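You operate a simulated robot arm through the tools that you are given. There is no shell and no other tool. Be economical: measure what you need, move in short steps, check, and stop when the job is done.

You run a simulated robot arm. Do the job below in one go: nothing can be reset, and whatever is moved stays where it is left.

## Task
Swap the white band extinguisher for the yellow band one and latch it in.
Fine: stand the old one on the oil hatch.

Only the result counts: the job must be done as asked and must still hold three seconds after the hand-in. Knocking over, shifting, dropping, spilling or breaking anything else fails it.

## Robot
A 6-joint arm with a two-finger parallel gripper, fixed in place. Base frame: the origin is at the foot of the arm, x ahead of it, y to its left, z up. Lengths are in mm, angles in degrees, forces in N, time in s.
With the tool pointing down near the work surface it reaches from about 180 to 840 mm from the base axis. Its first joint turns from -166.0 to 166.0 degrees. Payload 3.91 kg.
Tool frame: the origin (TCP) lies between the finger pads and is the grasp point; the fingertips stand 30 mm ahead of it; z points along the fingers, y is the line along which they close. Largest opening 110 mm; finger width 20, thickness 10; the body of the gripper, 48 by 112 mm, starts 55 mm behind the TCP.
Orientation is that of the tool frame in the base frame, as [roll, pitch, yaw] about the fixed x, y, z axes, in that order (R = Rz(yaw) Ry(pitch) Rx(roll)). With the fingers straight down and closing along the base's y, the tool's x points along the base's -x, its y along +y and its z along -z.

## Interface
- The arm moves only by the tool send_rows. Its argument "steps" is a list of rows, each a list of 3 entries, a list of its own where there are three numbers: the finger opening in cm, from 0 to 11, then the shift along the tool's x, y, z in cm, then the turn, a rotation vector about the tool's x, y, z in degrees. In form: [[grip, [dx, dy, dz], [rx, ry, rz]], ...]. A call has 1 to 8 rows; each row shifts and turns the commanded pose from where the row before left it, along the tool's axes as they then stand. Each row takes 0.2 s and may step no farther than 50 mm and 8.6 degrees from the row before; otherwise, or with a gripper value out of range, the whole call is refused. Where a pose cannot be reached the arm comes as near as it can. A force on the tool above 90 N (or 10 N above the force at the start of the call, whichever is more), or a blocked arm, ends the call early, and 0.2 s more pass. The fingers move at their own pace (about 108 mm/s each) and stop on an object; they squeeze with about 30 N. The grip force told is the motor's: it shows also when the fingers shut on nothing. Time passes only in rows, and 0.2 s behind the last, so rows that do not move let the fingers close. It gives the time, the measured TCP pose, the force on the tool (base axes), the opening and the grip force at its end, in the units of the frame above (readings bear some noise).
- Cameras (640 x 400 px; columns grow to the right, rows downward): "scene" is fixed at [228.7, -492.8, 1459.4]; the picture's right is [0.73, -0.69, 0.00], its down [-0.42, -0.44, -0.79] and it looks along [0.54, 0.58, -0.61] (base axes); focal length 290 px, centre (320, 200). "wrist" rides on the gripper at [77, 7, -114] in the tool frame; the picture's right is [-0.09, 1.00, 0.00], its down [-0.80, -0.07, -0.59] and it looks along [-0.59, -0.05, 0.80] (tool axes); focal length 270 px, centre (320, 200). There is no depth. A picture from a camera that has moved, and an enlarged one, comes with that camera's place and axes in the base frame and with its lens. The place of the scene camera against the robot may be out by one fixed shift of up to 18 mm in any direction.
- camera(camera): a new picture of that camera. It takes no simulated time.
- slide_trunk(by): slides the trunk up (or, below 0, down) by that many mm; the arm rides with it, the base frame stays. It gives what a move gives, with no picture.
- close_up(camera, box): a new picture of the part [left, top, right, bottom] of that camera's present view, enlarged. It takes no simulated time.
- finish_job(): hands the job in; it is judged then, once.

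Go step by step. Nothing tells you positions but the pictures and the camera data: compare them with the known pose of the tool, close in by small moves and look again before you grip or let go. The budget is 120 turns and 76 pictures, counting those below and the enlarged ones. Unless the task says otherwise, let go and move clear before handing in, and close with one line.

The tools are called after "Call:" as name(argument=value, ...) on one line, values as JSON. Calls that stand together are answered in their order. send_rows: Moves the arm, as the interface text tells. Its arguments: {"type":"object","properties":{"steps":{"type":"array","items":{"type":"array"}}},"required":["steps"]} The other tools are called the same way: slide_trunk (by) slides the trunk up or down; camera (camera) takes a picture; close_up (camera, box) takes an enlarged picture of a part of a camera's view; finish_job () hands the job in.

At the start:

```text
time: 0.0
ee_pos: [403.1, 172.0, 1245.6]
tool_rot: [-180.0, 0.0, 180.0]
contact_force: [-0.3, 0.3, 0.1]
gripper_width: 110.1
grasp_force: 0.0
trunk travel left (down, up): [-475.0, 65.0]
```

scene: 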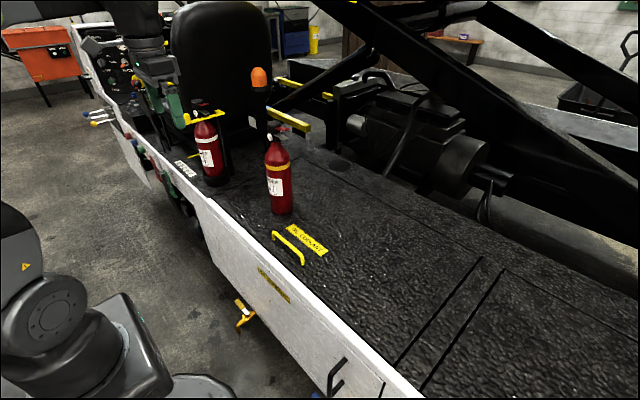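
wrist: 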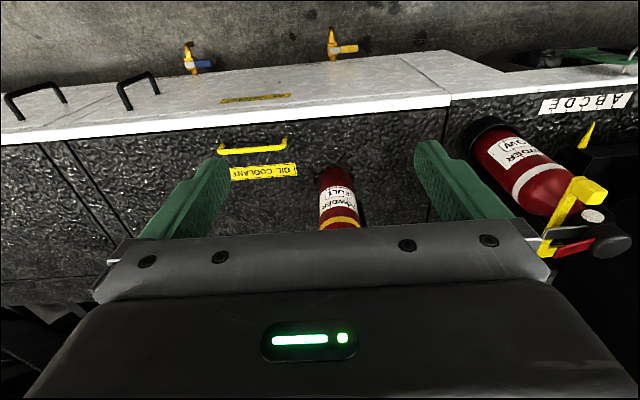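

I see two extinguishers: one in a bracket with a yellow latch, and a yellow-band one standing on the deck near a hatch labelled "oil coolant". I'll enlarge the details first.

Call:
close_up(camera="scene", box=[160, 60, 340, 230])

Call:
close_up(camera="scene", box=[220, 200, 400, 320])

Call:
close_up(camera="wrist", box=[400, 60, 640, 280])

Call:
close_up(camera="scene", box=[320, 180, 640, 400])

```text
2.35 times, centred on (250, 145) of scene
camera zoom: at [228.7, -492.8, 1459.4], right [0.73, -0.69, 0.0], down [-0.42, -0.44, -0.79], along [0.54, 0.58, -0.61], focal length 683 px, centre (485, 329)
```

zoom: 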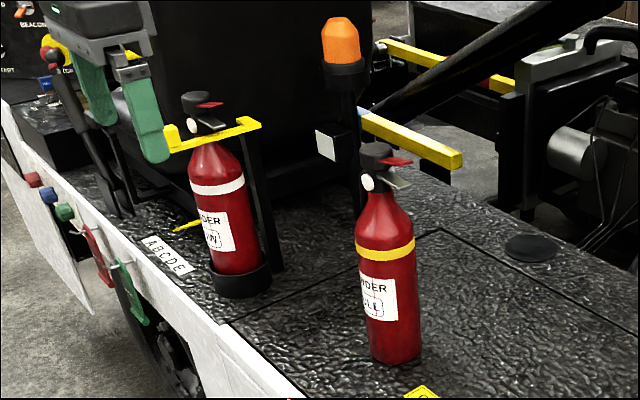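

```text
3.33 times, centred on (310, 260) of scene
camera zoom: at [228.7, -492.8, 1459.4], right [0.73, -0.69, 0.0], down [-0.42, -0.44, -0.79], along [0.54, 0.58, -0.61], focal length 968 px, centre (353, 0)
```

zoom: 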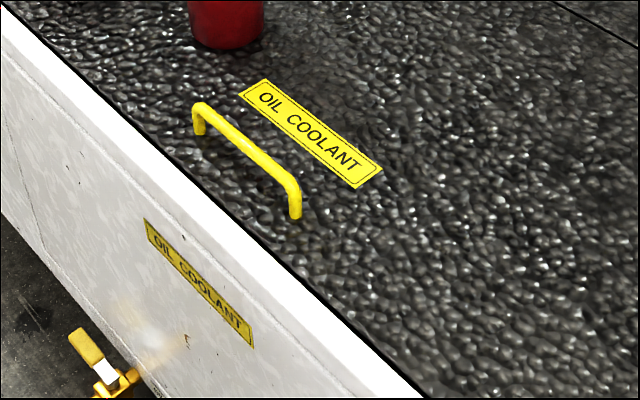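

```text
1.82 times, centred on (520, 170) of wrist
camera zoom: at [326.6, 180.4, 1359.4], right [0.09, 1.0, 0.0], down [0.8, -0.07, 0.59], along [0.59, -0.05, -0.8], focal length 491 px, centre (-44, 254)
```

zoom: 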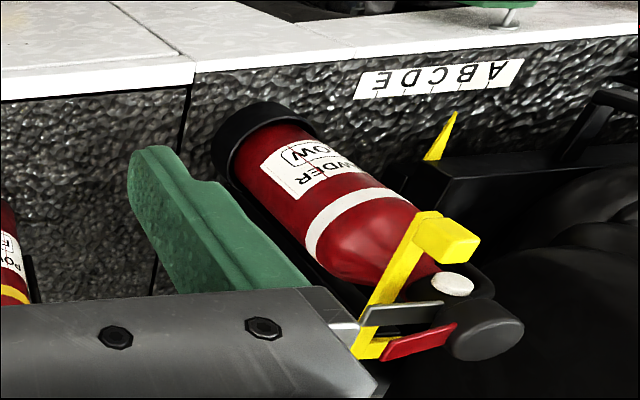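

```text
1.82 times, centred on (480, 290) of scene
camera zoom: at [228.7, -492.8, 1459.4], right [0.73, -0.69, 0.0], down [-0.42, -0.44, -0.79], along [0.54, 0.58, -0.61], focal length 528 px, centre (29, 36)
```

zoom: 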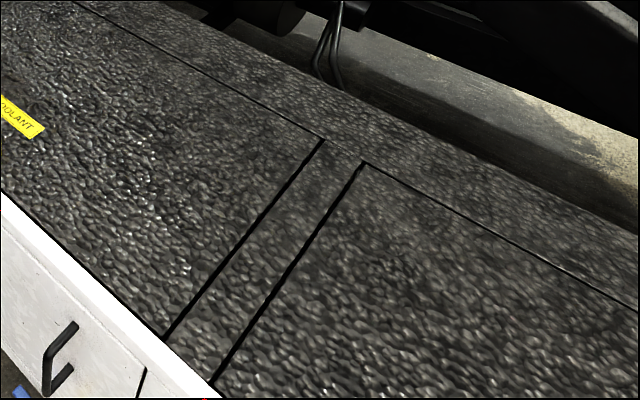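

The white-band one is near (600, 520) and the yellow one near (690, 200). I'll look closer at the latch.

Call:
close_up(camera="scene", box=[176, 92, 246, 192])

Call:
close_up(camera="wrist", box=[510, 100, 640, 280])

Call:
close_up(camera="scene", box=[170, 92, 240, 136])

```text
4.00 times, centred on (211, 142) of scene
camera zoom: at [228.7, -492.8, 1459.4], right [0.73, -0.69, 0.0], down [-0.42, -0.44, -0.79], along [0.54, 0.58, -0.61], focal length 1162 px, centre (756, 432)
```

zoom: 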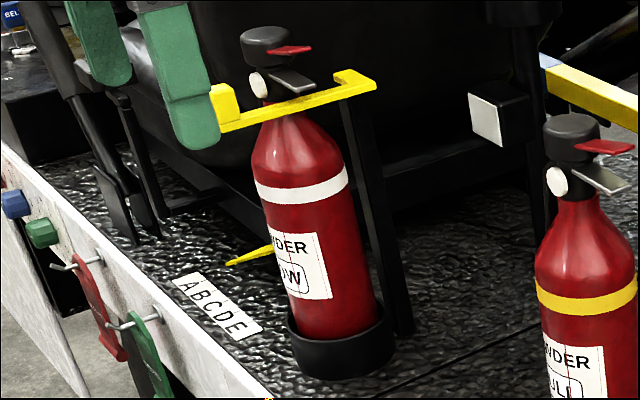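

```text
2.22 times, centred on (575, 190) of wrist
camera zoom: at [326.6, 180.4, 1359.4], right [0.09, 1.0, 0.0], down [0.8, -0.07, 0.59], along [0.59, -0.05, -0.8], focal length 601 px, centre (-247, 222)
```

zoom: 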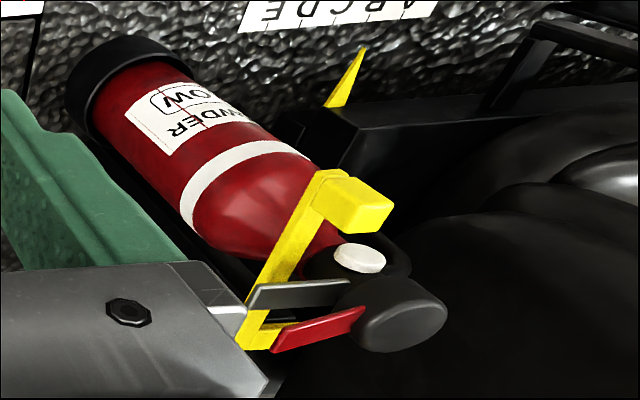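

```text
9.09 times, centred on (205, 114) of scene
camera zoom: at [228.7, -492.8, 1459.4], right [0.73, -0.69, 0.0], down [-0.42, -0.44, -0.79], along [0.54, 0.58, -0.61], focal length 2640 px, centre (1366, 982)
```

zoom: 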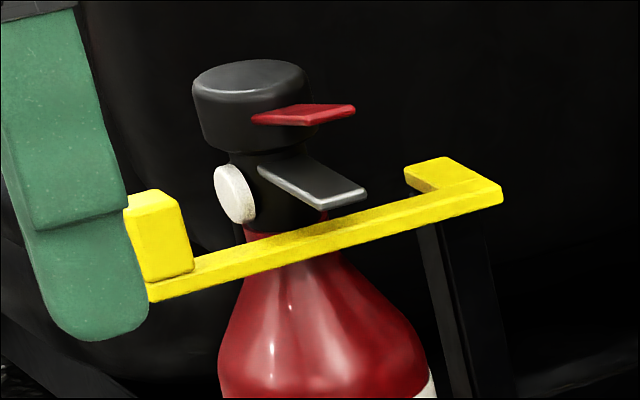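

The latch seems to be a yellow bar hinged on the rear post, passing the neck on its -y side. I'll move over for a better look with the wrist camera.

Call:
send_rows(steps=[[11, [0, 4, 0], [0, 0, 0]], [11, [0, 4, 0], [0, 0, 0]], [11, [0, 4, 0], [0, 0, 0]], [11, [0, 4, 0], [0, 0, 0]], [11, [0, 4, 0], [0, 0, 0]], [11, [0, 4, 0], [0, 0, 0]]])

Call:
camera(camera="wrist")

```text
time: 1.4
ee_pos: [404.9, 412.6, 1242.8]
tool_rot: [-179.9, 0.0, -179.9]
contact_force: [-0.8, 0.9, 0.4]
gripper_width: 109.9
grasp_force: 0.0
trunk travel left (down, up): [-475.0, 65.0]
```

```text
66 pictures are left
camera wrist: at [328.4, 421.4, 1357.0], right [0.09, 1.0, 0.0], down [0.8, -0.07, 0.59], along [0.59, -0.05, -0.8], focal length 270 px, centre (320, 200)
```

wrist: 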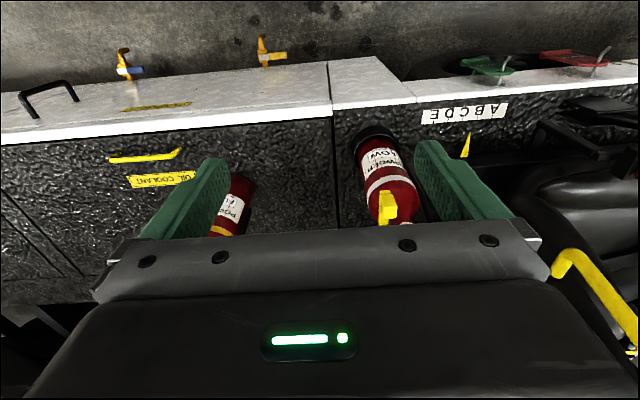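

Next I'll turn the gripper to see the bracket from the -y side.

Call:
send_rows(steps=[[11, [-3, -4, 0], [0, 0, 0]], [11, [-3, -4, 0], [0, 0, 0]], [11, [-3, -4, 0], [0, 0, 0]], [11, [-3, -4, 0], [0, 0, 0]], [11, [0, 0, 0], [0, 0, -8.5]], [11, [0, 0, 0], [0, 0, -8.5]], [11, [0, 0, 0], [0, 0, -8.5]], [11, [0, 0, 0], [0, 0, -8.5]]])

Call:
send_rows(steps=[[11, [0, 0, 0], [0, 0, -8.5]], [11, [0, 0, 0], [0, 0, -8.5]], [11, [0, 0, 0], [0, 0, -8.5]], [11, [0, 0, 0], [0, 0, -8.5]]])

Call:
camera(camera="wrist")

```text
time: 3.2
ee_pos: [521.7, 251.6, 1245.3]
tool_rot: [180.0, -0.1, -145.9]
contact_force: [-0.3, -0.4, -0.5]
gripper_width: 109.9
grasp_force: 0.0
trunk travel left (down, up): [-475.0, 65.0]
```

```text
time: 4.2
ee_pos: [522.5, 251.6, 1245.4]
tool_rot: [-180.0, 0.0, -111.8]
contact_force: [0.2, 0.4, -0.1]
gripper_width: 110.1
grasp_force: 0.0
trunk travel left (down, up): [-475.0, 65.0]
```

```text
65 pictures are left
camera wrist: at [488.8, 184.6, 1359.3], right [-0.89, 0.45, 0.0], down [0.36, 0.72, 0.59], along [0.27, 0.53, -0.8], focal length 270 px, centre (320, 200)
```

wrist: 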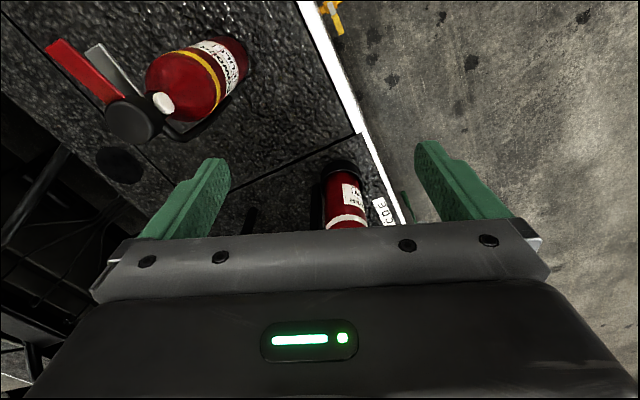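

I need to come closer for the latch to clear the gripper's shadow in the picture.

Call:
send_rows(steps=[[11, [-4, 0, 0], [0, 0, 0]], [11, [-4, 0, 0], [0, 0, 0]], [11, [-4, 0, 0], [0, 0, 0]], [11, [0, -2, 0], [0, 0, 0]]])

Call:
close_up(camera="wrist", box=[200, 60, 460, 240])

```text
time: 5.2
ee_pos: [587.1, 356.6, 1246.2]
tool_rot: [-180.0, -0.1, -112.0]
contact_force: [0.1, 0.0, -1.0]
gripper_width: 110.1
grasp_force: 0.0
trunk travel left (down, up): [-475.0, 65.0]
```

```text
2.22 times, centred on (330, 150) of wrist
camera zoom: at [552.4, 288.8, 1359.8], right [-0.89, 0.46, 0.0], down [0.37, 0.72, 0.59], along [0.27, 0.53, -0.8], focal length 601 px, centre (298, 311)
```

zoom: 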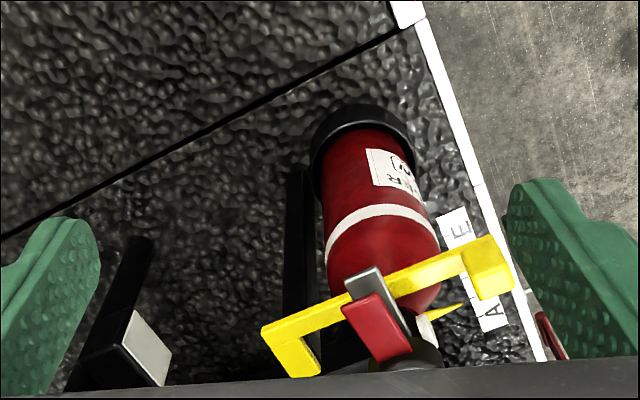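

The latch is a bar at about z 1065, from a rear-post hinge near (673, 525) to a knob near (547, 495); the head's levers overhang it, so it should swing horizontally toward -y. I'll go back to the straight yaw and get a close view of the knob.

Call:
send_rows(steps=[[11, [0, 0, 0], [0, 0, 8.5]], [11, [0, 0, 0], [0, 0, 8.5]], [11, [0, 0, 0], [0, 0, 8.5]], [11, [0, 0, 0], [0, 0, 8.5]], [11, [0, 0, 0], [0, 0, 8.5]], [11, [0, 0, 0], [0, 0, 8.5]], [11, [0, 0, 0], [0, 0, 8.5]], [11, [0, 0, 0], [0, 0, 8.5]]])

Call:
send_rows(steps=[[11, [3.6, 3.8, 1], [0, 0, 0]], [11, [3.6, 3.8, 2], [0, 0, 0]], [11, [3.6, 3.8, 2], [0, 0, 0]], [11, [0, 0, 0], [0, 0, 0]]])

Call:
camera(camera="wrist")

Call:
close_up(camera="wrist", box=[250, 80, 450, 240])

```text
time: 7.0
ee_pos: [586.4, 355.9, 1245.6]
tool_rot: [180.0, 0.0, 179.8]
contact_force: [0.2, 0.4, 0.4]
gripper_width: 110.0
grasp_force: 0.0
trunk travel left (down, up): [-475.0, 65.0]
```

```text
refused: row 1 steps farther than a row can; nothing moved
```

```text
63 pictures are left
camera wrist: at [510.1, 364.2, 1359.7], right [0.09, 1.0, 0.0], down [0.8, -0.07, 0.59], along [0.59, -0.05, -0.8], focal length 270 px, centre (320, 200)
```

wrist: 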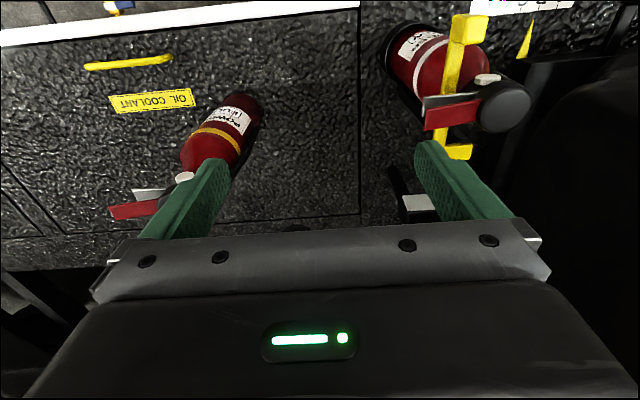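

```text
2.50 times, centred on (350, 160) of wrist
camera zoom: at [510.1, 364.2, 1359.7], right [0.09, 1.0, 0.0], down [0.8, -0.07, 0.59], along [0.59, -0.05, -0.8], focal length 676 px, centre (245, 300)
```

zoom: 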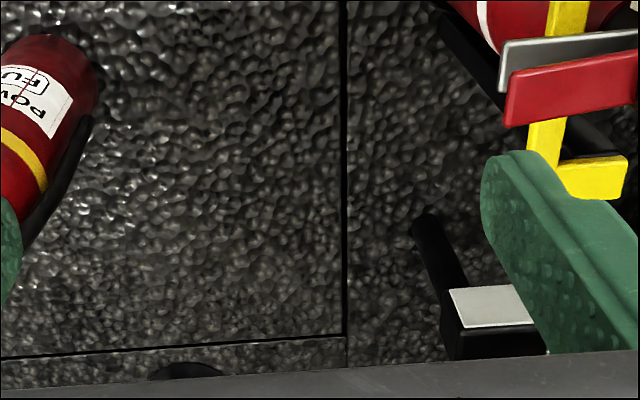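

Useful view: both bottles share the same orientation, levers toward -y. I'll enlarge the latch part and move on.

Call:
close_up(camera="wrist", box=[370, 0, 570, 165])

Call:
close_up(camera="wrist", box=[80, 70, 280, 225])

Call:
send_rows(steps=[[11, [3, 3.5, 0], [0, 0, 0]], [11, [3, 3.5, 0], [0, 0, 0]], [11, [3, 3.5, 0], [0, 0, 0]], [11, [3, 0, 3], [0, 0, 0]], [11, [0, 0, 0], [0, 0, 0]]])

Call:
close_up(camera="wrist", box=[220, 80, 440, 240])

```text
2.42 times, centred on (470, 82) of wrist
camera zoom: at [510.1, 364.2, 1359.7], right [0.09, 1.0, 0.0], down [0.8, -0.07, 0.59], along [0.59, -0.05, -0.8], focal length 655 px, centre (-44, 485)
```

zoom: 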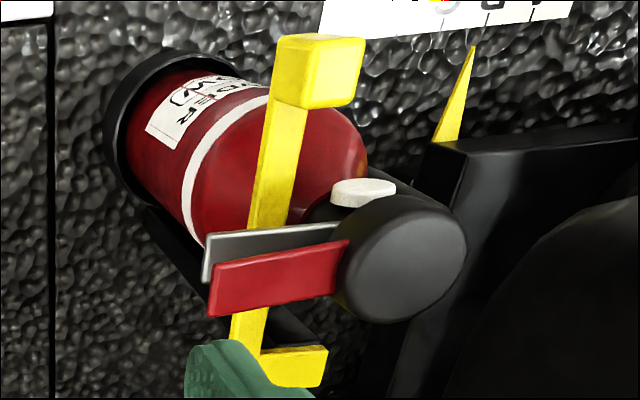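

```text
2.58 times, centred on (180, 148) of wrist
camera zoom: at [510.1, 364.2, 1359.7], right [0.09, 1.0, 0.0], down [0.8, -0.07, 0.59], along [0.59, -0.05, -0.8], focal length 698 px, centre (681, 336)
```

zoom: 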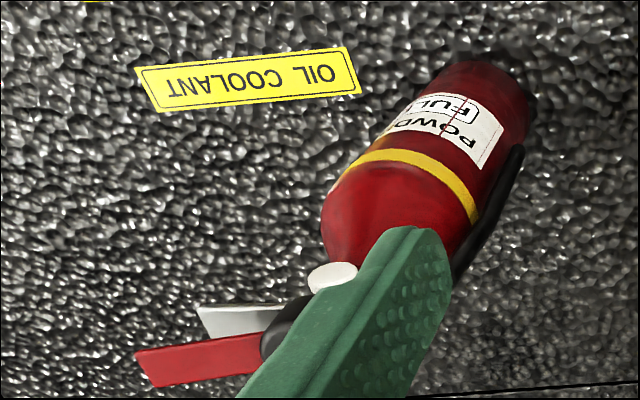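

```text
time: 8.2
ee_pos: [465.5, 462.6, 1217.2]
tool_rot: [-180.0, 0.1, 180.0]
contact_force: [-0.8, -0.5, 0.8]
gripper_width: 110.1
grasp_force: 0.0
trunk travel left (down, up): [-475.0, 65.0]
```

```text
2.50 times, centred on (330, 160) of wrist
camera zoom: at [389.6, 469.8, 1331.2], right [0.09, 1.0, 0.0], down [0.8, -0.07, 0.59], along [0.59, -0.05, -0.8], focal length 676 px, centre (295, 300)
```

zoom: 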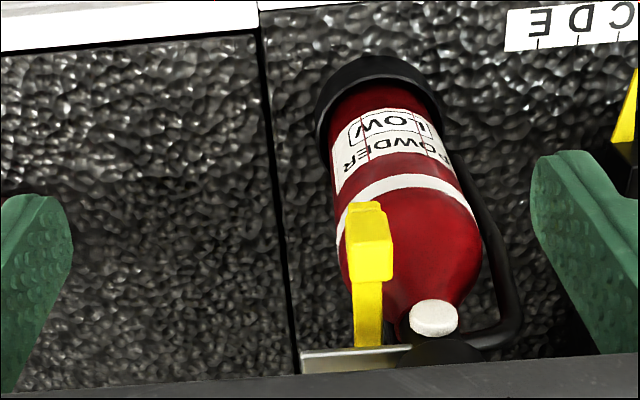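

The knob's top centre triangulates to (540, 487, 1106), about 18 mm wide. I'll go above it and descend with a narrower opening.

Call:
send_rows(steps=[[6, [-3.7, 1.25, 0], [0, 0, 0]], [6, [-3.75, 1.25, 0], [0, 0, 0]], [6, [0, 0, 3], [0, 0, 0]], [6, [0, 0, 3], [0, 0, 0]], [6, [0, 0, 0], [0, 0, 0]]])

Call:
camera(camera="wrist")

Call:
close_up(camera="scene", box=[160, 80, 240, 140])

```text
time: 9.4
ee_pos: [540.6, 484.7, 1156.3]
tool_rot: [-180.0, 0.0, 179.9]
contact_force: [-0.1, -0.6, 0.2]
gripper_width: 59.9
grasp_force: 0.0
trunk travel left (down, up): [-475.0, 65.0]
```

```text
58 pictures are left
camera wrist: at [464.2, 493.4, 1269.9], right [0.09, 1.0, 0.0], down [0.8, -0.07, 0.59], along [0.59, -0.05, -0.8], focal length 270 px, centre (320, 200)
```

wrist: 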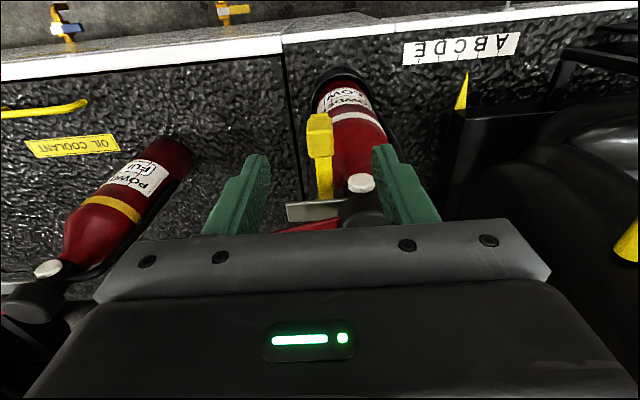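

```text
6.67 times, centred on (200, 110) of scene
camera zoom: at [228.7, -492.8, 1459.4], right [0.73, -0.69, 0.0], down [-0.42, -0.44, -0.79], along [0.54, 0.58, -0.61], focal length 1936 px, centre (1120, 800)
```

zoom: 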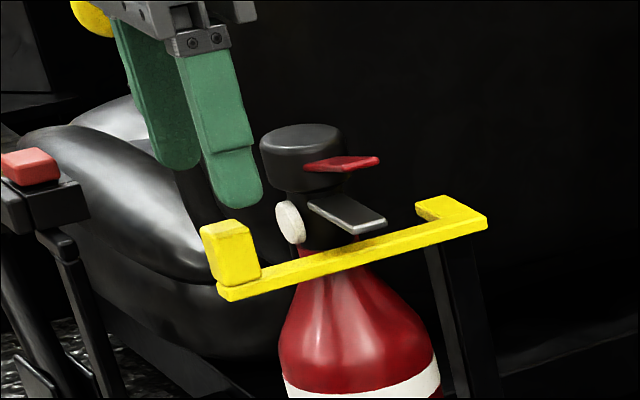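

Aligned well. Descend 50 mm and close on the knob.

Call:
send_rows(steps=[[6, [0, 0.3, 2.5], [0, 0, 0]], [6, [0, 0, 2.4], [0, 0, 0]], [6, [0, 0, 0], [0, 0, 0]]])

Call:
close_up(camera="scene", box=[160, 80, 240, 140])

Call:
close_up(camera="wrist", box=[220, 80, 440, 240])

```text
time: 10.2
ee_pos: [540.5, 486.5, 1107.8]
tool_rot: [-180.0, 0.0, -180.0]
contact_force: [0.2, -0.8, -0.3]
gripper_width: 60.3
grasp_force: 0.1
trunk travel left (down, up): [-475.0, 65.0]
```

```text
6.67 times, centred on (200, 110) of scene
camera zoom: at [228.7, -492.8, 1459.4], right [0.73, -0.69, 0.0], down [-0.42, -0.44, -0.79], along [0.54, 0.58, -0.61], focal length 1936 px, centre (1120, 800)
```

zoom: 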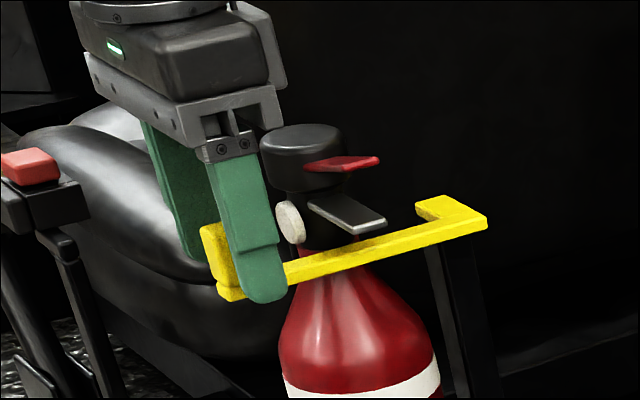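

```text
2.50 times, centred on (330, 160) of wrist
camera zoom: at [464.6, 496.1, 1221.1], right [0.09, 1.0, 0.0], down [0.8, -0.07, 0.59], along [0.59, -0.05, -0.8], focal length 676 px, centre (295, 300)
```

zoom: 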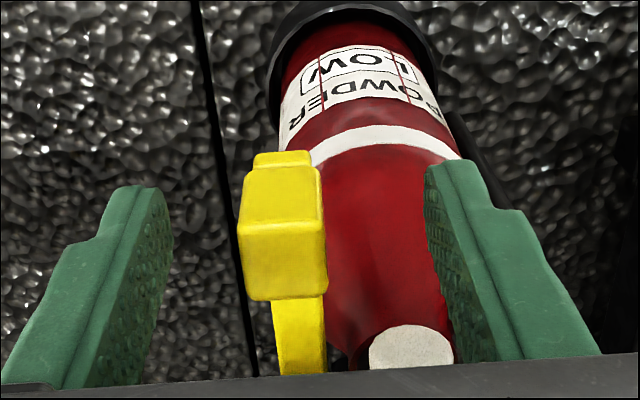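

The knob sits between the pads. Close.

Call:
send_rows(steps=[[1, [0, 0, 0], [0, 0, 0]], [1, [0, 0, 0], [0, 0, 0]], [1, [0, 0, 0], [0, 0, 0]]])

```text
time: 11.0
ee_pos: [540.1, 485.9, 1107.4]
tool_rot: [-179.9, -0.1, 179.9]
contact_force: [-4.4, -11.1, -5.9]
gripper_width: 17.7
grasp_force: 44.8
trunk travel left (down, up): [-475.0, 65.0]
```

Gripped at 17.7 mm. I'll test swinging the bar around the vertical hinge by a small arc.

Call:
send_rows(steps=[[1, [-0.21, -0.66, 0], [0, 0, -3]], [1, [-0.21, -0.66, 0], [0, 0, -3]]])

Call:
close_up(camera="scene", box=[160, 80, 240, 140])

```text
time: 11.6
ee_pos: [542.8, 475.2, 1108.1]
tool_rot: [180.0, 0.0, -174.1]
contact_force: [-9.4, -11.5, -6.4]
gripper_width: 17.7
grasp_force: 45.1
trunk travel left (down, up): [-475.0, 65.0]
```

```text
6.67 times, centred on (200, 110) of scene
camera zoom: at [228.7, -492.8, 1459.4], right [0.73, -0.69, 0.0], down [-0.42, -0.44, -0.79], along [0.54, 0.58, -0.61], focal length 1936 px, centre (1120, 800)
```

zoom: 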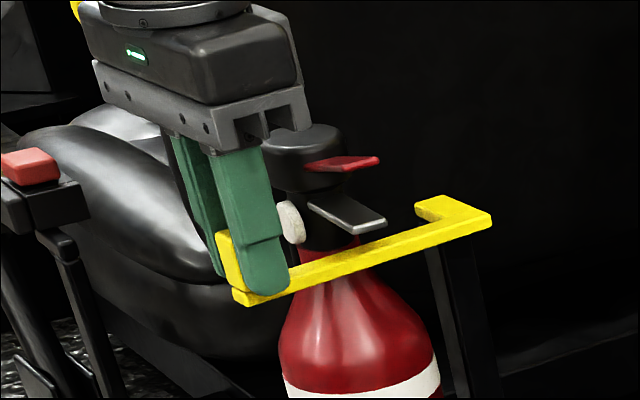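

It swings freely. Continue the arc.

Call:
send_rows(steps=[[1, [-0.42, -1.31, 0], [0, 0, -6]], [1, [-0.42, -1.31, 0], [0, 0, -6]], [1, [-0.42, -1.31, 0], [0, 0, -6]], [1, [-0.42, -1.31, 0], [0, 0, -6]]])

Call:
send_rows(steps=[[1, [-0.42, -1.31, 0], [0, 0, -6]], [1, [-0.42, -1.31, 0], [0, 0, -6]], [1, [-0.42, -1.31, 0], [0, 0, -6]], [1, [-0.42, -1.31, 0], [0, 0, -6]]])

Call:
camera(camera="scene")

```text
time: 12.6
ee_pos: [570.2, 427.6, 1107.5]
tool_rot: [179.9, -0.3, -149.9]
contact_force: [-24.9, -26.1, -22.0]
gripper_width: 17.8
grasp_force: 45.0
trunk travel left (down, up): [-475.0, 65.0]
```

```text
time: 13.6
ee_pos: [620.5, 396.6, 1107.9]
tool_rot: [179.9, 0.0, -126.0]
contact_force: [-14.1, -24.8, -14.2]
gripper_width: 18.6
grasp_force: 44.8
trunk travel left (down, up): [-475.0, 65.0]
```

```text
53 pictures are left
```

scene: 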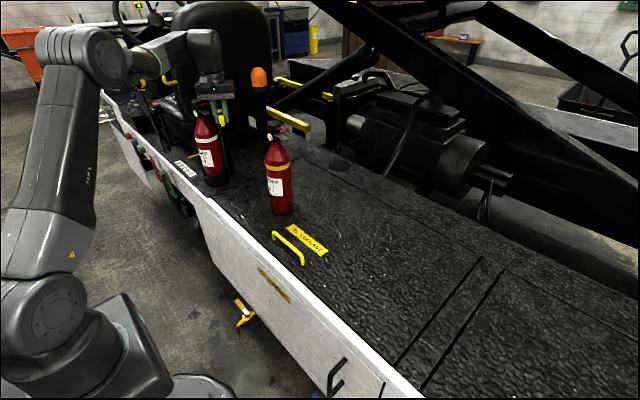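

Call:
send_rows(steps=[[1, [-0.42, -1.31, 0], [0, 0, -6]], [1, [-0.42, -1.31, 0], [0, 0, -6]], [1, [-0.42, -1.31, 0], [0, 0, -6]], [1, [0, 0, 0], [0, 0, 0]]])

Call:
close_up(camera="scene", box=[160, 60, 280, 150])

Call:
camera(camera="wrist")

```text
time: 14.6
ee_pos: [648.5, 400.4, 1112.0]
tool_rot: [179.9, 0.2, -107.4]
contact_force: [-66.0, 25.5, 6.9]
gripper_width: 45.5
grasp_force: 36.1
trunk travel left (down, up): [-475.0, 65.0]
```

```text
4.44 times, centred on (220, 105) of scene
camera zoom: at [228.7, -492.8, 1459.4], right [0.73, -0.69, 0.0], down [-0.42, -0.44, -0.79], along [0.54, 0.58, -0.61], focal length 1291 px, centre (764, 622)
```

zoom: 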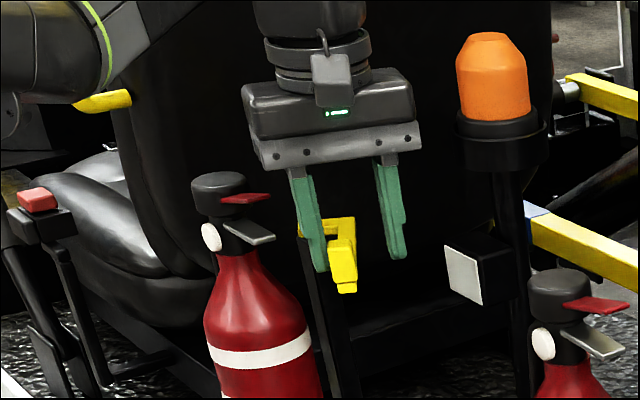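

```text
51 pictures are left
camera wrist: at [620.0, 329.7, 1225.5], right [-0.92, 0.38, 0.0], down [0.31, 0.74, 0.6], along [0.23, 0.55, -0.8], focal length 270 px, centre (320, 200)
```

wrist: 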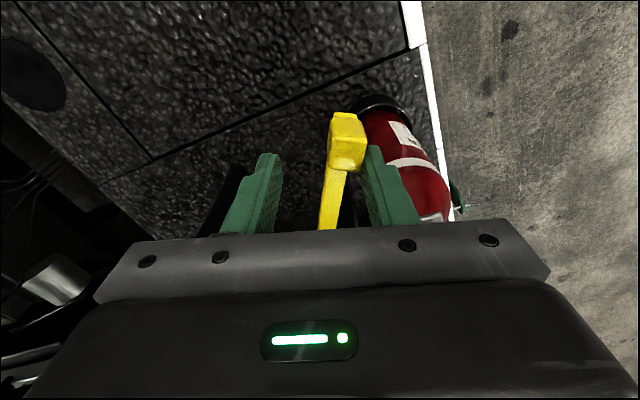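

The bar reached its open stop (about 70°) and one finger is pressing on the knob. I'll open the fingers and rise clear.

Call:
send_rows(steps=[[7.5, [0, 0, 0], [0, 0, 0]], [7.5, [0, 0, 0], [0, 0, 0]], [7.5, [0, 0, -3], [0, 0, 0]], [7.5, [0, 0, -3], [0, 0, 0]], [7.5, [0, 0, -3], [0, 0, 0]]])

Call:
close_up(camera="scene", box=[160, 60, 280, 150])

Call:
camera(camera="wrist")

```text
time: 15.8
ee_pos: [653.3, 386.2, 1199.3]
tool_rot: [-179.9, 0.1, -108.0]
contact_force: [-0.4, 0.4, 0.6]
gripper_width: 75.1
grasp_force: 0.1
out of reach, approached as far as the arm can: row 5
trunk travel left (down, up): [-475.0, 65.0]
```

```text
4.44 times, centred on (220, 105) of scene
camera zoom: at [228.7, -492.8, 1459.4], right [0.73, -0.69, 0.0], down [-0.42, -0.44, -0.79], along [0.54, 0.58, -0.61], focal length 1291 px, centre (764, 622)
```

zoom: 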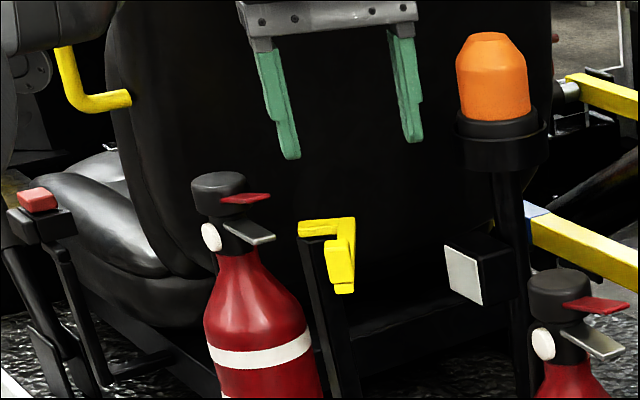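

```text
49 pictures are left
camera wrist: at [624.4, 316.2, 1313.6], right [-0.92, 0.39, 0.0], down [0.31, 0.74, 0.6], along [0.23, 0.55, -0.8], focal length 270 px, centre (320, 200)
```

wrist: 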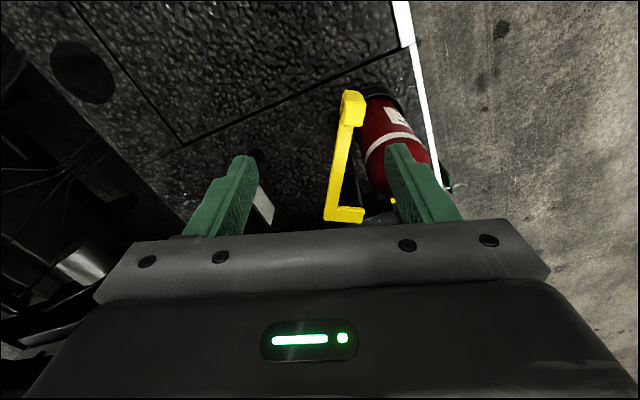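

The latch is now open and stays open. I'll raise the trunk for reach and move over the white-band head to measure its cap.

Call:
slide_trunk(by=60)

Call:
send_rows(steps=[[11, [-1.2, 3.7, 0], [0, 0, 0]], [11, [-1.2, 3.7, 0], [0, 0, 0]], [11, [0, 0, 0], [0, 0, 0]]])

Call:
camera(camera="wrist")

```text
time: 16.8
ee_pos: [655.3, 387.6, 1257.7]
tool_rot: [179.9, 0.0, -108.0]
contact_force: [0.3, 0.1, -1.3]
gripper_width: 75.0
grasp_force: 0.1
trunk travel left (down, up): [-535.0, 5.0]
```

```text
time: 17.6
ee_pos: [591.9, 435.5, 1257.5]
tool_rot: [-179.9, 0.0, -108.2]
contact_force: [0.7, -0.1, -0.2]
gripper_width: 110.2
grasp_force: 0.0
trunk travel left (down, up): [-535.0, 5.0]
```

```text
48 pictures are left
camera wrist: at [562.3, 364.2, 1371.2], right [-0.92, 0.39, 0.0], down [0.32, 0.74, 0.59], along [0.23, 0.55, -0.8], focal length 270 px, centre (320, 200)
```

wrist: 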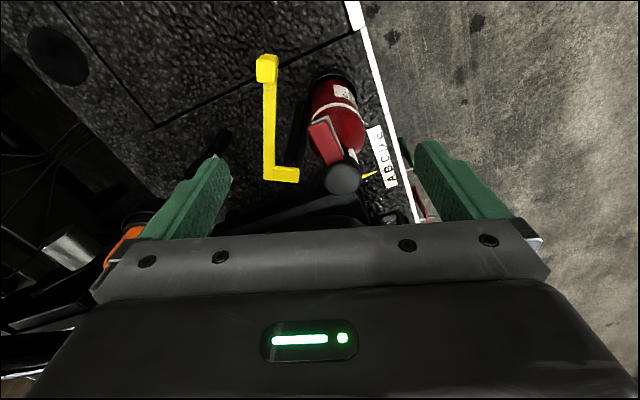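

Cap centre comes out near (599, 516), top z ≈ 1128. Move over it, partway down, and check.

Call:
send_rows(steps=[[11, [-3.9, 0.9, 0], [0, 0, 0]], [11, [-3.95, 0.95, 0], [0, 0, 0]], [11, [0, 0, 4], [0, 0, 0]], [11, [0, 0, 4], [0, 0, 0]], [11, [0, 0, 0], [0, 0, 0]]])

Call:
camera(camera="wrist")

Call:
close_up(camera="scene", box=[160, 60, 280, 150])

```text
time: 18.8
ee_pos: [573.4, 490.4, 1171.6]
tool_rot: [-180.0, 0.0, -108.0]
contact_force: [0.2, 0.7, 0.1]
gripper_width: 110.2
grasp_force: 0.1
out of reach, approached as far as the arm can: row 1, 2
trunk travel left (down, up): [-535.0, 5.0]
```

```text
47 pictures are left
camera wrist: at [544.4, 420.9, 1286.2], right [-0.92, 0.39, 0.0], down [0.32, 0.74, 0.59], along [0.23, 0.55, -0.8], focal length 270 px, centre (320, 200)
```

wrist: 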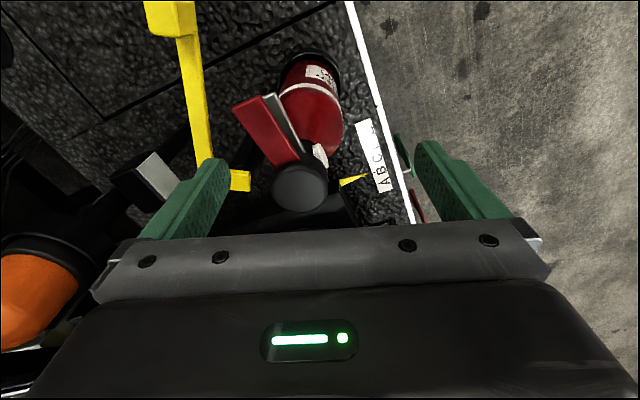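

```text
4.44 times, centred on (220, 105) of scene
camera zoom: at [228.7, -492.8, 1459.4], right [0.73, -0.69, 0.0], down [-0.42, -0.44, -0.79], along [0.54, 0.58, -0.61], focal length 1291 px, centre (764, 622)
```

zoom: 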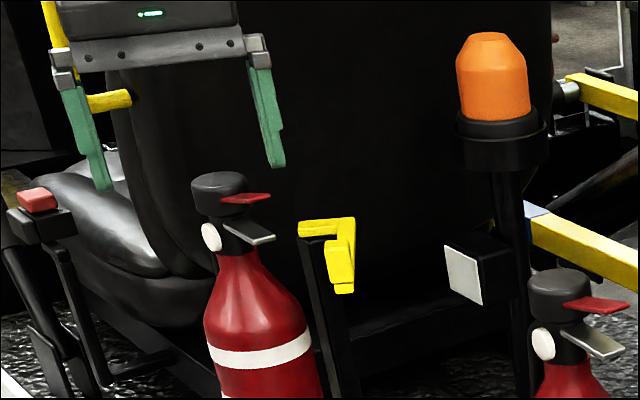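

Top grasp runs out of reach for lifting, so I'll instead take the bottle from the side by its body (dia ≈ 84 mm) at about 45° azimuth, avoiding the hose on +y and the post on +x. First retreat.

Call:
send_rows(steps=[[11, [3.1, 1.6, 0], [0, 0, 0]], [11, [3.1, 1.6, 0], [0, 0, 0]], [11, [3.1, 1.6, 0], [0, 0, 0]], [11, [3.1, 1.6, 0], [0, 0, 0]], [11, [0, 0, 0], [0, 0, 0]]])

Call:
send_rows(steps=[[11, [0, 0, 3], [0, 0, 6.75]], [11, [0, 0, 3], [0, 0, 6.75]], [11, [0, 0, 0], [0, 0, 6.75]], [11, [0, 0, 0], [0, 0, 6.75]], [11, [0, 0, 0], [0, 0, 0]]])

```text
time: 20.0
ee_pos: [474.5, 391.5, 1175.1]
tool_rot: [-180.0, 0.0, -108.2]
contact_force: [-0.6, 0.3, -0.3]
gripper_width: 109.9
grasp_force: 0.1
trunk travel left (down, up): [-535.0, 5.0]
```

```text
time: 21.2
ee_pos: [473.9, 390.3, 1113.9]
tool_rot: [180.0, 0.0, -135.1]
contact_force: [-0.1, 1.1, 0.0]
gripper_width: 110.0
grasp_force: 0.1
trunk travel left (down, up): [-535.0, 5.0]
```

Now pitch the tool to horizontal, pointing at azimuth 45°.

Call:
send_rows(steps=[[11, [0, 0, 0], [0, -8.5, 0]], [11, [0, 0, 0], [0, -8.5, 0]], [11, [0, 0, 0], [0, -8.5, 0]], [11, [0, 0, 0], [0, -8.5, 0]], [11, [0, 0, 0], [0, -8.5, 0]], [11, [0, 0, 0], [0, -8.5, 0]], [11, [0, 0, 0], [0, -8.5, 0]], [11, [0, 0, 0], [0, -8.5, 0]]])

Call:
send_rows(steps=[[11, [0, 0, 0], [0, -7.3, 0]], [11, [0, 0, 0], [0, -7.3, 0]], [11, [0, 0, 0], [0, -7.4, 0]], [11, [0, 0, 0], [0, 0, 0]]])

Call:
camera(camera="scene")

Call:
camera(camera="wrist")

```text
time: 23.0
ee_pos: [474.7, 391.4, 1112.3]
tool_rot: [179.9, 42.5, -135.0]
contact_force: [-0.3, 0.3, -0.1]
gripper_width: 110.1
grasp_force: 0.0
out of reach, approached as far as the arm can: row 6, 7, 8
trunk travel left (down, up): [-535.0, 5.0]
```

```text
time: 24.0
ee_pos: [474.0, 391.3, 1114.9]
tool_rot: [179.9, 42.5, -134.9]
contact_force: [0.5, -0.1, 0.8]
gripper_width: 110.2
grasp_force: 0.0
out of reach, approached as far as the arm can: row 1, 2, 3
trunk travel left (down, up): [-535.0, 5.0]
```

```text
45 pictures are left
```

scene: 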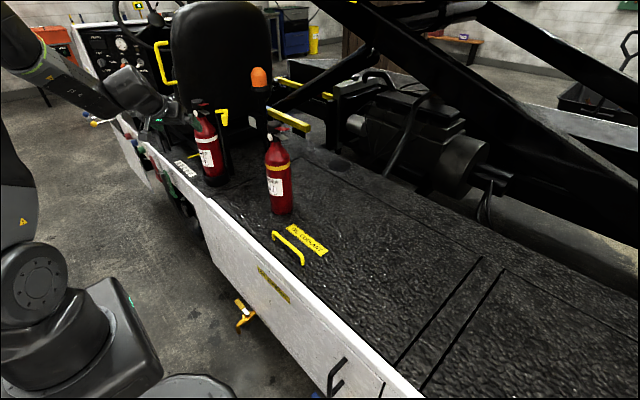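

```text
44 pictures are left
camera wrist: at [376.1, 302.3, 1146.0], right [-0.66, 0.75, 0.06], down [0.18, 0.08, 0.98], along [0.73, 0.66, -0.19], focal length 270 px, centre (320, 200)
```

wrist: 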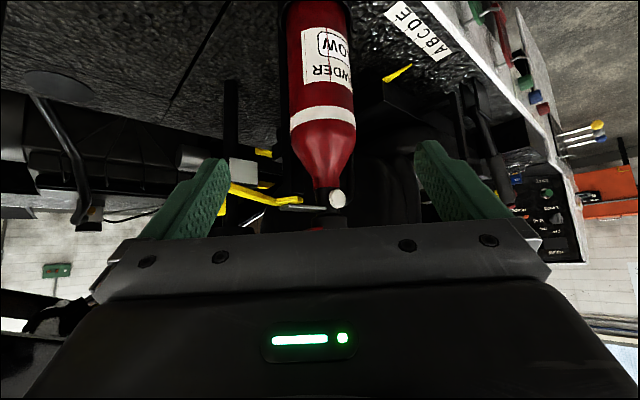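

The wrist can't pitch further with the arm so high; lowering the trunk should help. I'll lower it 150 and try again.

Call:
slide_trunk(by=-100)

Call:
send_rows(steps=[[11, [0, 0, 0], [0, -5, 0]], [11, [0, 0, 0], [0, -5, 0]], [11, [0, 0, 0], [0, 0, 0]]])

```text
time: 25.3
ee_pos: [475.1, 391.4, 1014.0]
tool_rot: [-179.9, 42.6, -135.0]
contact_force: [-0.5, 0.1, 0.2]
gripper_width: 110.3
grasp_force: 0.0
trunk travel left (down, up): [-435.0, 105.0]
```

```text
time: 26.1
ee_pos: [475.1, 391.1, 1015.8]
tool_rot: [-180.0, 42.5, -135.1]
contact_force: [0.8, -0.4, 0.8]
gripper_width: 109.8
grasp_force: 0.1
out of reach, approached as far as the arm can: row 1, 2
trunk travel left (down, up): [-435.0, 105.0]
```

Call:
send_rows(steps=[[11, [-1.7, 0, -1.85], [0, 0, 0]], [11, [-1.7, 0, -1.85], [0, 0, 0]], [11, [-1.7, 0, -1.85], [0, 0, 0]], [11, [-1.7, 0, -1.85], [0, 0, 0]], [11, [0, 0, 0], [0, -8, 0]], [11, [0, 0, 0], [0, -8, 0]], [11, [0, 0, 0], [0, -8, 0]], [11, [0, 0, 0], [0, 0, 0]]])

```text
time: 27.9
ee_pos: [473.7, 392.5, 1114.3]
tool_rot: [180.0, 50.6, -135.0]
contact_force: [0.5, -0.2, -1.1]
gripper_width: 110.1
grasp_force: 0.1
out of reach, approached as far as the arm can: row 6, 7
trunk travel left (down, up): [-435.0, 105.0]
```

Lowering helps. Repeat: trunk down, tool up, more pitch.

Call:
slide_trunk(by=-140)

Call:
send_rows(steps=[[11, [-2.7, 0, -2.2], [0, 0, 0]], [11, [-2.7, 0, -2.2], [0, 0, 0]], [11, [-2.7, 0, -2.2], [0, 0, 0]], [11, [-2.7, 0, -2.2], [0, 0, 0]], [11, [0, 0, 0], [0, -7, 0]], [11, [0, 0, 0], [0, -7, 0]], [11, [0, 0, 0], [0, 0, 0]]])

Call:
slide_trunk(by=-140)

```text
time: 29.6
ee_pos: [473.5, 391.5, 973.8]
tool_rot: [-179.9, 50.5, -135.1]
contact_force: [-0.3, 0.1, -0.1]
gripper_width: 110.1
grasp_force: 0.0
trunk travel left (down, up): [-295.0, 245.0]
```

```text
time: 31.2
ee_pos: [473.8, 391.7, 1113.1]
tool_rot: [179.9, 64.6, -135.1]
contact_force: [0.1, -0.1, 0.3]
gripper_width: 110.0
grasp_force: 0.1
trunk travel left (down, up): [-295.0, 245.0]
```

```text
time: 32.9
ee_pos: [474.0, 392.8, 972.6]
tool_rot: [179.9, 64.4, -134.9]
contact_force: [-0.4, -0.3, 0.4]
gripper_width: 110.0
grasp_force: 0.1
trunk travel left (down, up): [-155.0, 385.0]
```

Pitch 64° is now comfortable and sufficient. Check the alignment with the bottle axis.

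Call:
camera(camera="wrist")

Call:
camera(camera="scene")

```text
43 pictures are left
camera wrist: at [373.5, 301.7, 952.7], right [-0.68, 0.73, 0.08], down [-0.09, -0.19, 0.98], along [0.73, 0.66, 0.19], focal length 270 px, centre (320, 200)
```

wrist: 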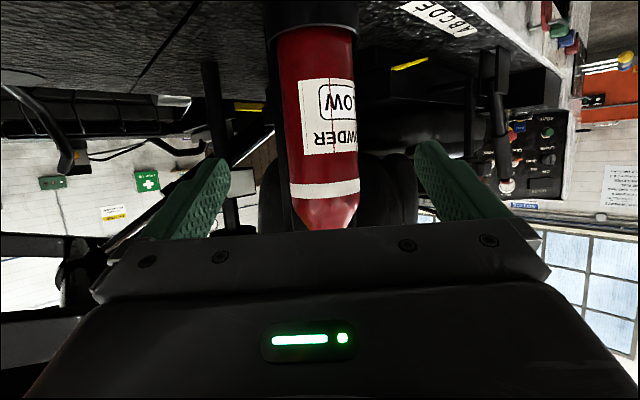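

```text
42 pictures are left
```

scene: 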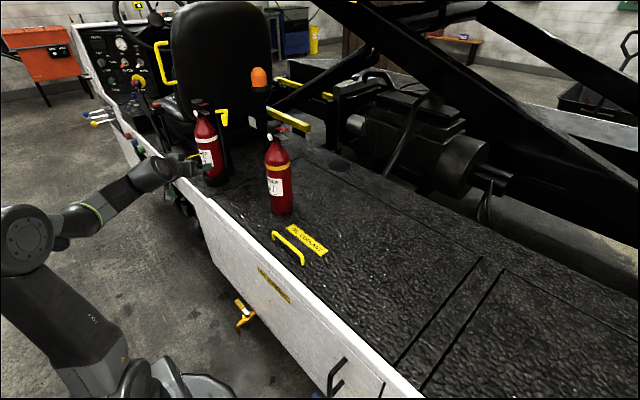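

Alignment is good: the tool line passes within about 1 mm of the axis. Advance 135 mm and check.

Call:
send_rows(steps=[[10.6, [-1.46, 0, 3.05], [0, 0, 0]], [10.6, [-1.46, 0, 3.05], [0, 0, 0]], [10.6, [-1.46, 0, 3.05], [0, 0, 0]], [10.6, [-1.46, 0, 3.05], [0, 0, 0]], [10.6, [0, 0, 0], [0, 0, 0]]])

Call:
camera(camera="wrist")

Call:
close_up(camera="scene", box=[160, 90, 280, 200])

```text
time: 34.1
ee_pos: [569.2, 487.6, 973.0]
tool_rot: [179.9, 64.5, -135.1]
contact_force: [-0.8, 0.4, -0.3]
gripper_width: 105.9
grasp_force: 0.0
trunk travel left (down, up): [-155.0, 385.0]
```

```text
41 pictures are left
camera wrist: at [468.8, 396.7, 952.7], right [-0.68, 0.73, 0.08], down [-0.08, -0.19, 0.98], along [0.73, 0.66, 0.19], focal length 270 px, centre (320, 200)
```

wrist: 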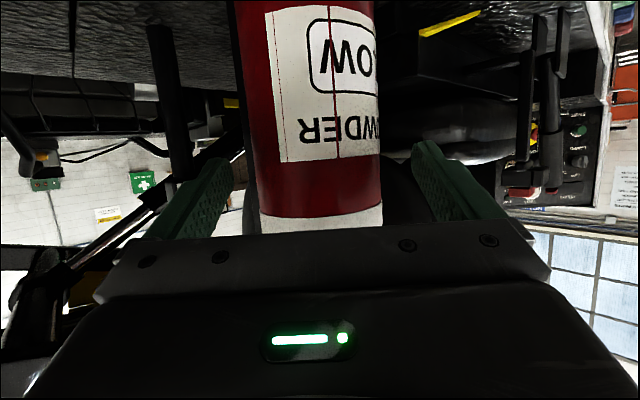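

```text
3.64 times, centred on (220, 145) of scene
camera zoom: at [228.7, -492.8, 1459.4], right [0.73, -0.69, 0.0], down [-0.42, -0.44, -0.79], along [0.54, 0.58, -0.61], focal length 1056 px, centre (684, 400)
```

zoom: 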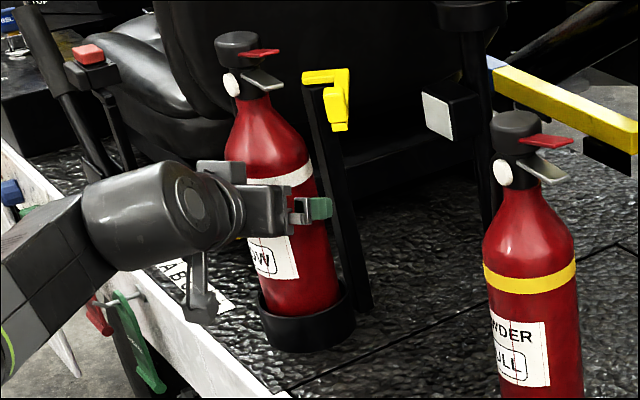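

Centred. Advance the last 36 mm and close.

Call:
send_rows(steps=[[10.6, [-0.78, 0, 1.62], [0, 0, 0]], [10.6, [-0.78, 0, 1.62], [0, 0, 0]], [10.6, [0, 0, 0], [0, 0, 0]]])

Call:
send_rows(steps=[[6, [0, 0, 0], [0, 0, 0]], [6, [0, 0, 0], [0, 0, 0]], [6, [0, 0, 0], [0, 0, 0]]])

Call:
close_up(camera="scene", box=[160, 90, 280, 200])

```text
time: 34.9
ee_pos: [595.1, 512.7, 974.0]
tool_rot: [180.0, 64.5, -135.0]
contact_force: [0.3, 0.7, 0.5]
gripper_width: 105.9
grasp_force: 0.1
trunk travel left (down, up): [-155.0, 385.0]
```

```text
time: 35.7
ee_pos: [594.4, 513.0, 974.7]
tool_rot: [-179.9, 64.6, -135.1]
contact_force: [4.3, -1.8, 2.8]
gripper_width: 78.7
grasp_force: 29.7
trunk travel left (down, up): [-155.0, 385.0]
```

```text
3.64 times, centred on (220, 145) of scene
camera zoom: at [228.7, -492.8, 1459.4], right [0.73, -0.69, 0.0], down [-0.42, -0.44, -0.79], along [0.54, 0.58, -0.61], focal length 1056 px, centre (684, 400)
```

zoom: 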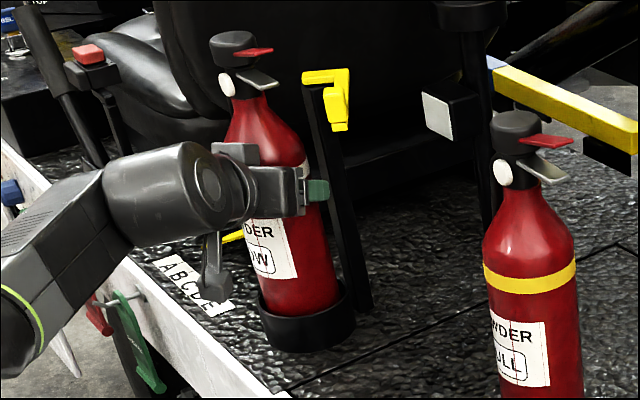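

Gripped at 79 mm. Test lift of 20 mm.

Call:
send_rows(steps=[[5, [-0.9, 0, -0.43], [0, 0, 0]], [5, [-0.9, 0, -0.43], [0, 0, 0]], [5, [0, 0, 0], [0, 0, 0]]])

Call:
close_up(camera="scene", box=[160, 90, 280, 200])

```text
time: 36.5
ee_pos: [594.3, 512.6, 992.5]
tool_rot: [179.8, 64.4, -135.0]
contact_force: [-0.8, -0.2, -9.7]
gripper_width: 78.7
grasp_force: 30.2
trunk travel left (down, up): [-155.0, 385.0]
```

```text
3.64 times, centred on (220, 145) of scene
camera zoom: at [228.7, -492.8, 1459.4], right [0.73, -0.69, 0.0], down [-0.42, -0.44, -0.79], along [0.54, 0.58, -0.61], focal length 1056 px, centre (684, 400)
```

zoom: 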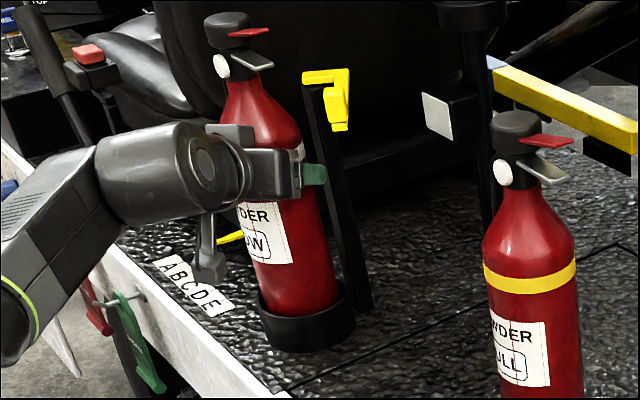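

It lifts cleanly (≈10 N). Now lift further with the trunk and check clearance.

Call:
slide_trunk(by=75)

Call:
camera(camera="scene")

```text
time: 37.6
ee_pos: [594.3, 512.5, 1067.6]
tool_rot: [179.9, 64.4, -135.2]
contact_force: [-0.2, -0.5, -9.6]
gripper_width: 78.6
grasp_force: 30.1
trunk travel left (down, up): [-230.0, 310.0]
```

```text
37 pictures are left
```

scene: 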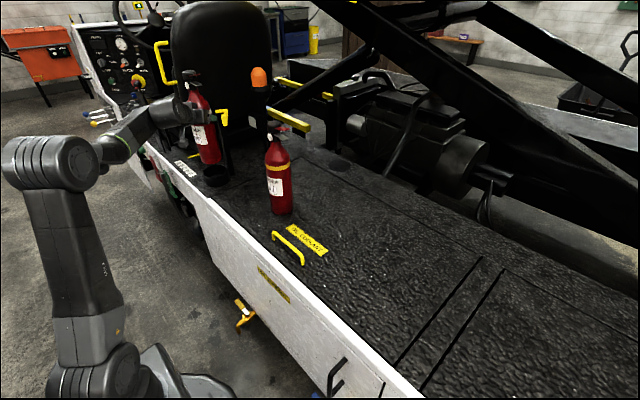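

Call:
close_up(camera="scene", box=[160, 60, 280, 200])

Call:
send_rows(steps=[[5, [1.3, 0, -2.7], [0, 0, 0]], [5, [1.3, 0, -2.7], [0, 0, 0]], [5, [1.3, 0, -2.7], [0, 0, 0]], [5, [0, 0, 0], [0, 0, 0]]])

Call:
camera(camera="wrist")

```text
2.86 times, centred on (220, 130) of scene
camera zoom: at [228.7, -492.8, 1459.4], right [0.73, -0.69, 0.0], down [-0.42, -0.44, -0.79], along [0.54, 0.58, -0.61], focal length 830 px, centre (606, 400)
```

zoom: 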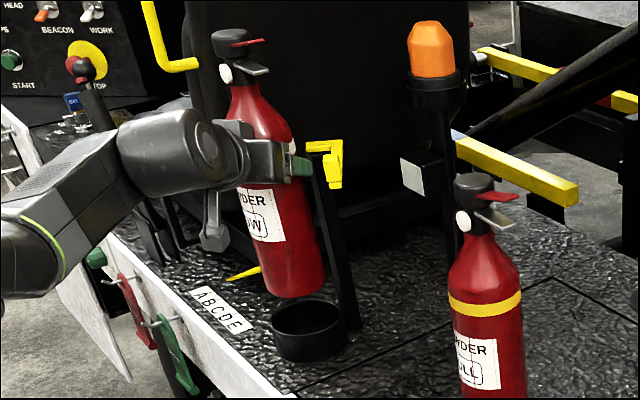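

```text
time: 38.6
ee_pos: [532.0, 451.2, 1067.5]
tool_rot: [180.0, 64.3, -135.1]
contact_force: [0.9, 0.1, -9.8]
gripper_width: 78.7
grasp_force: 29.8
trunk travel left (down, up): [-230.0, 310.0]
```

```text
35 pictures are left
camera wrist: at [431.1, 361.3, 1047.3], right [-0.68, 0.73, 0.08], down [-0.08, -0.19, 0.98], along [0.73, 0.66, 0.19], focal length 270 px, centre (320, 200)
```

wrist: 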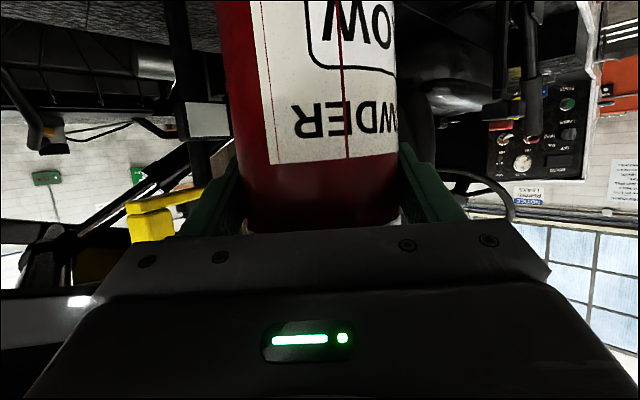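

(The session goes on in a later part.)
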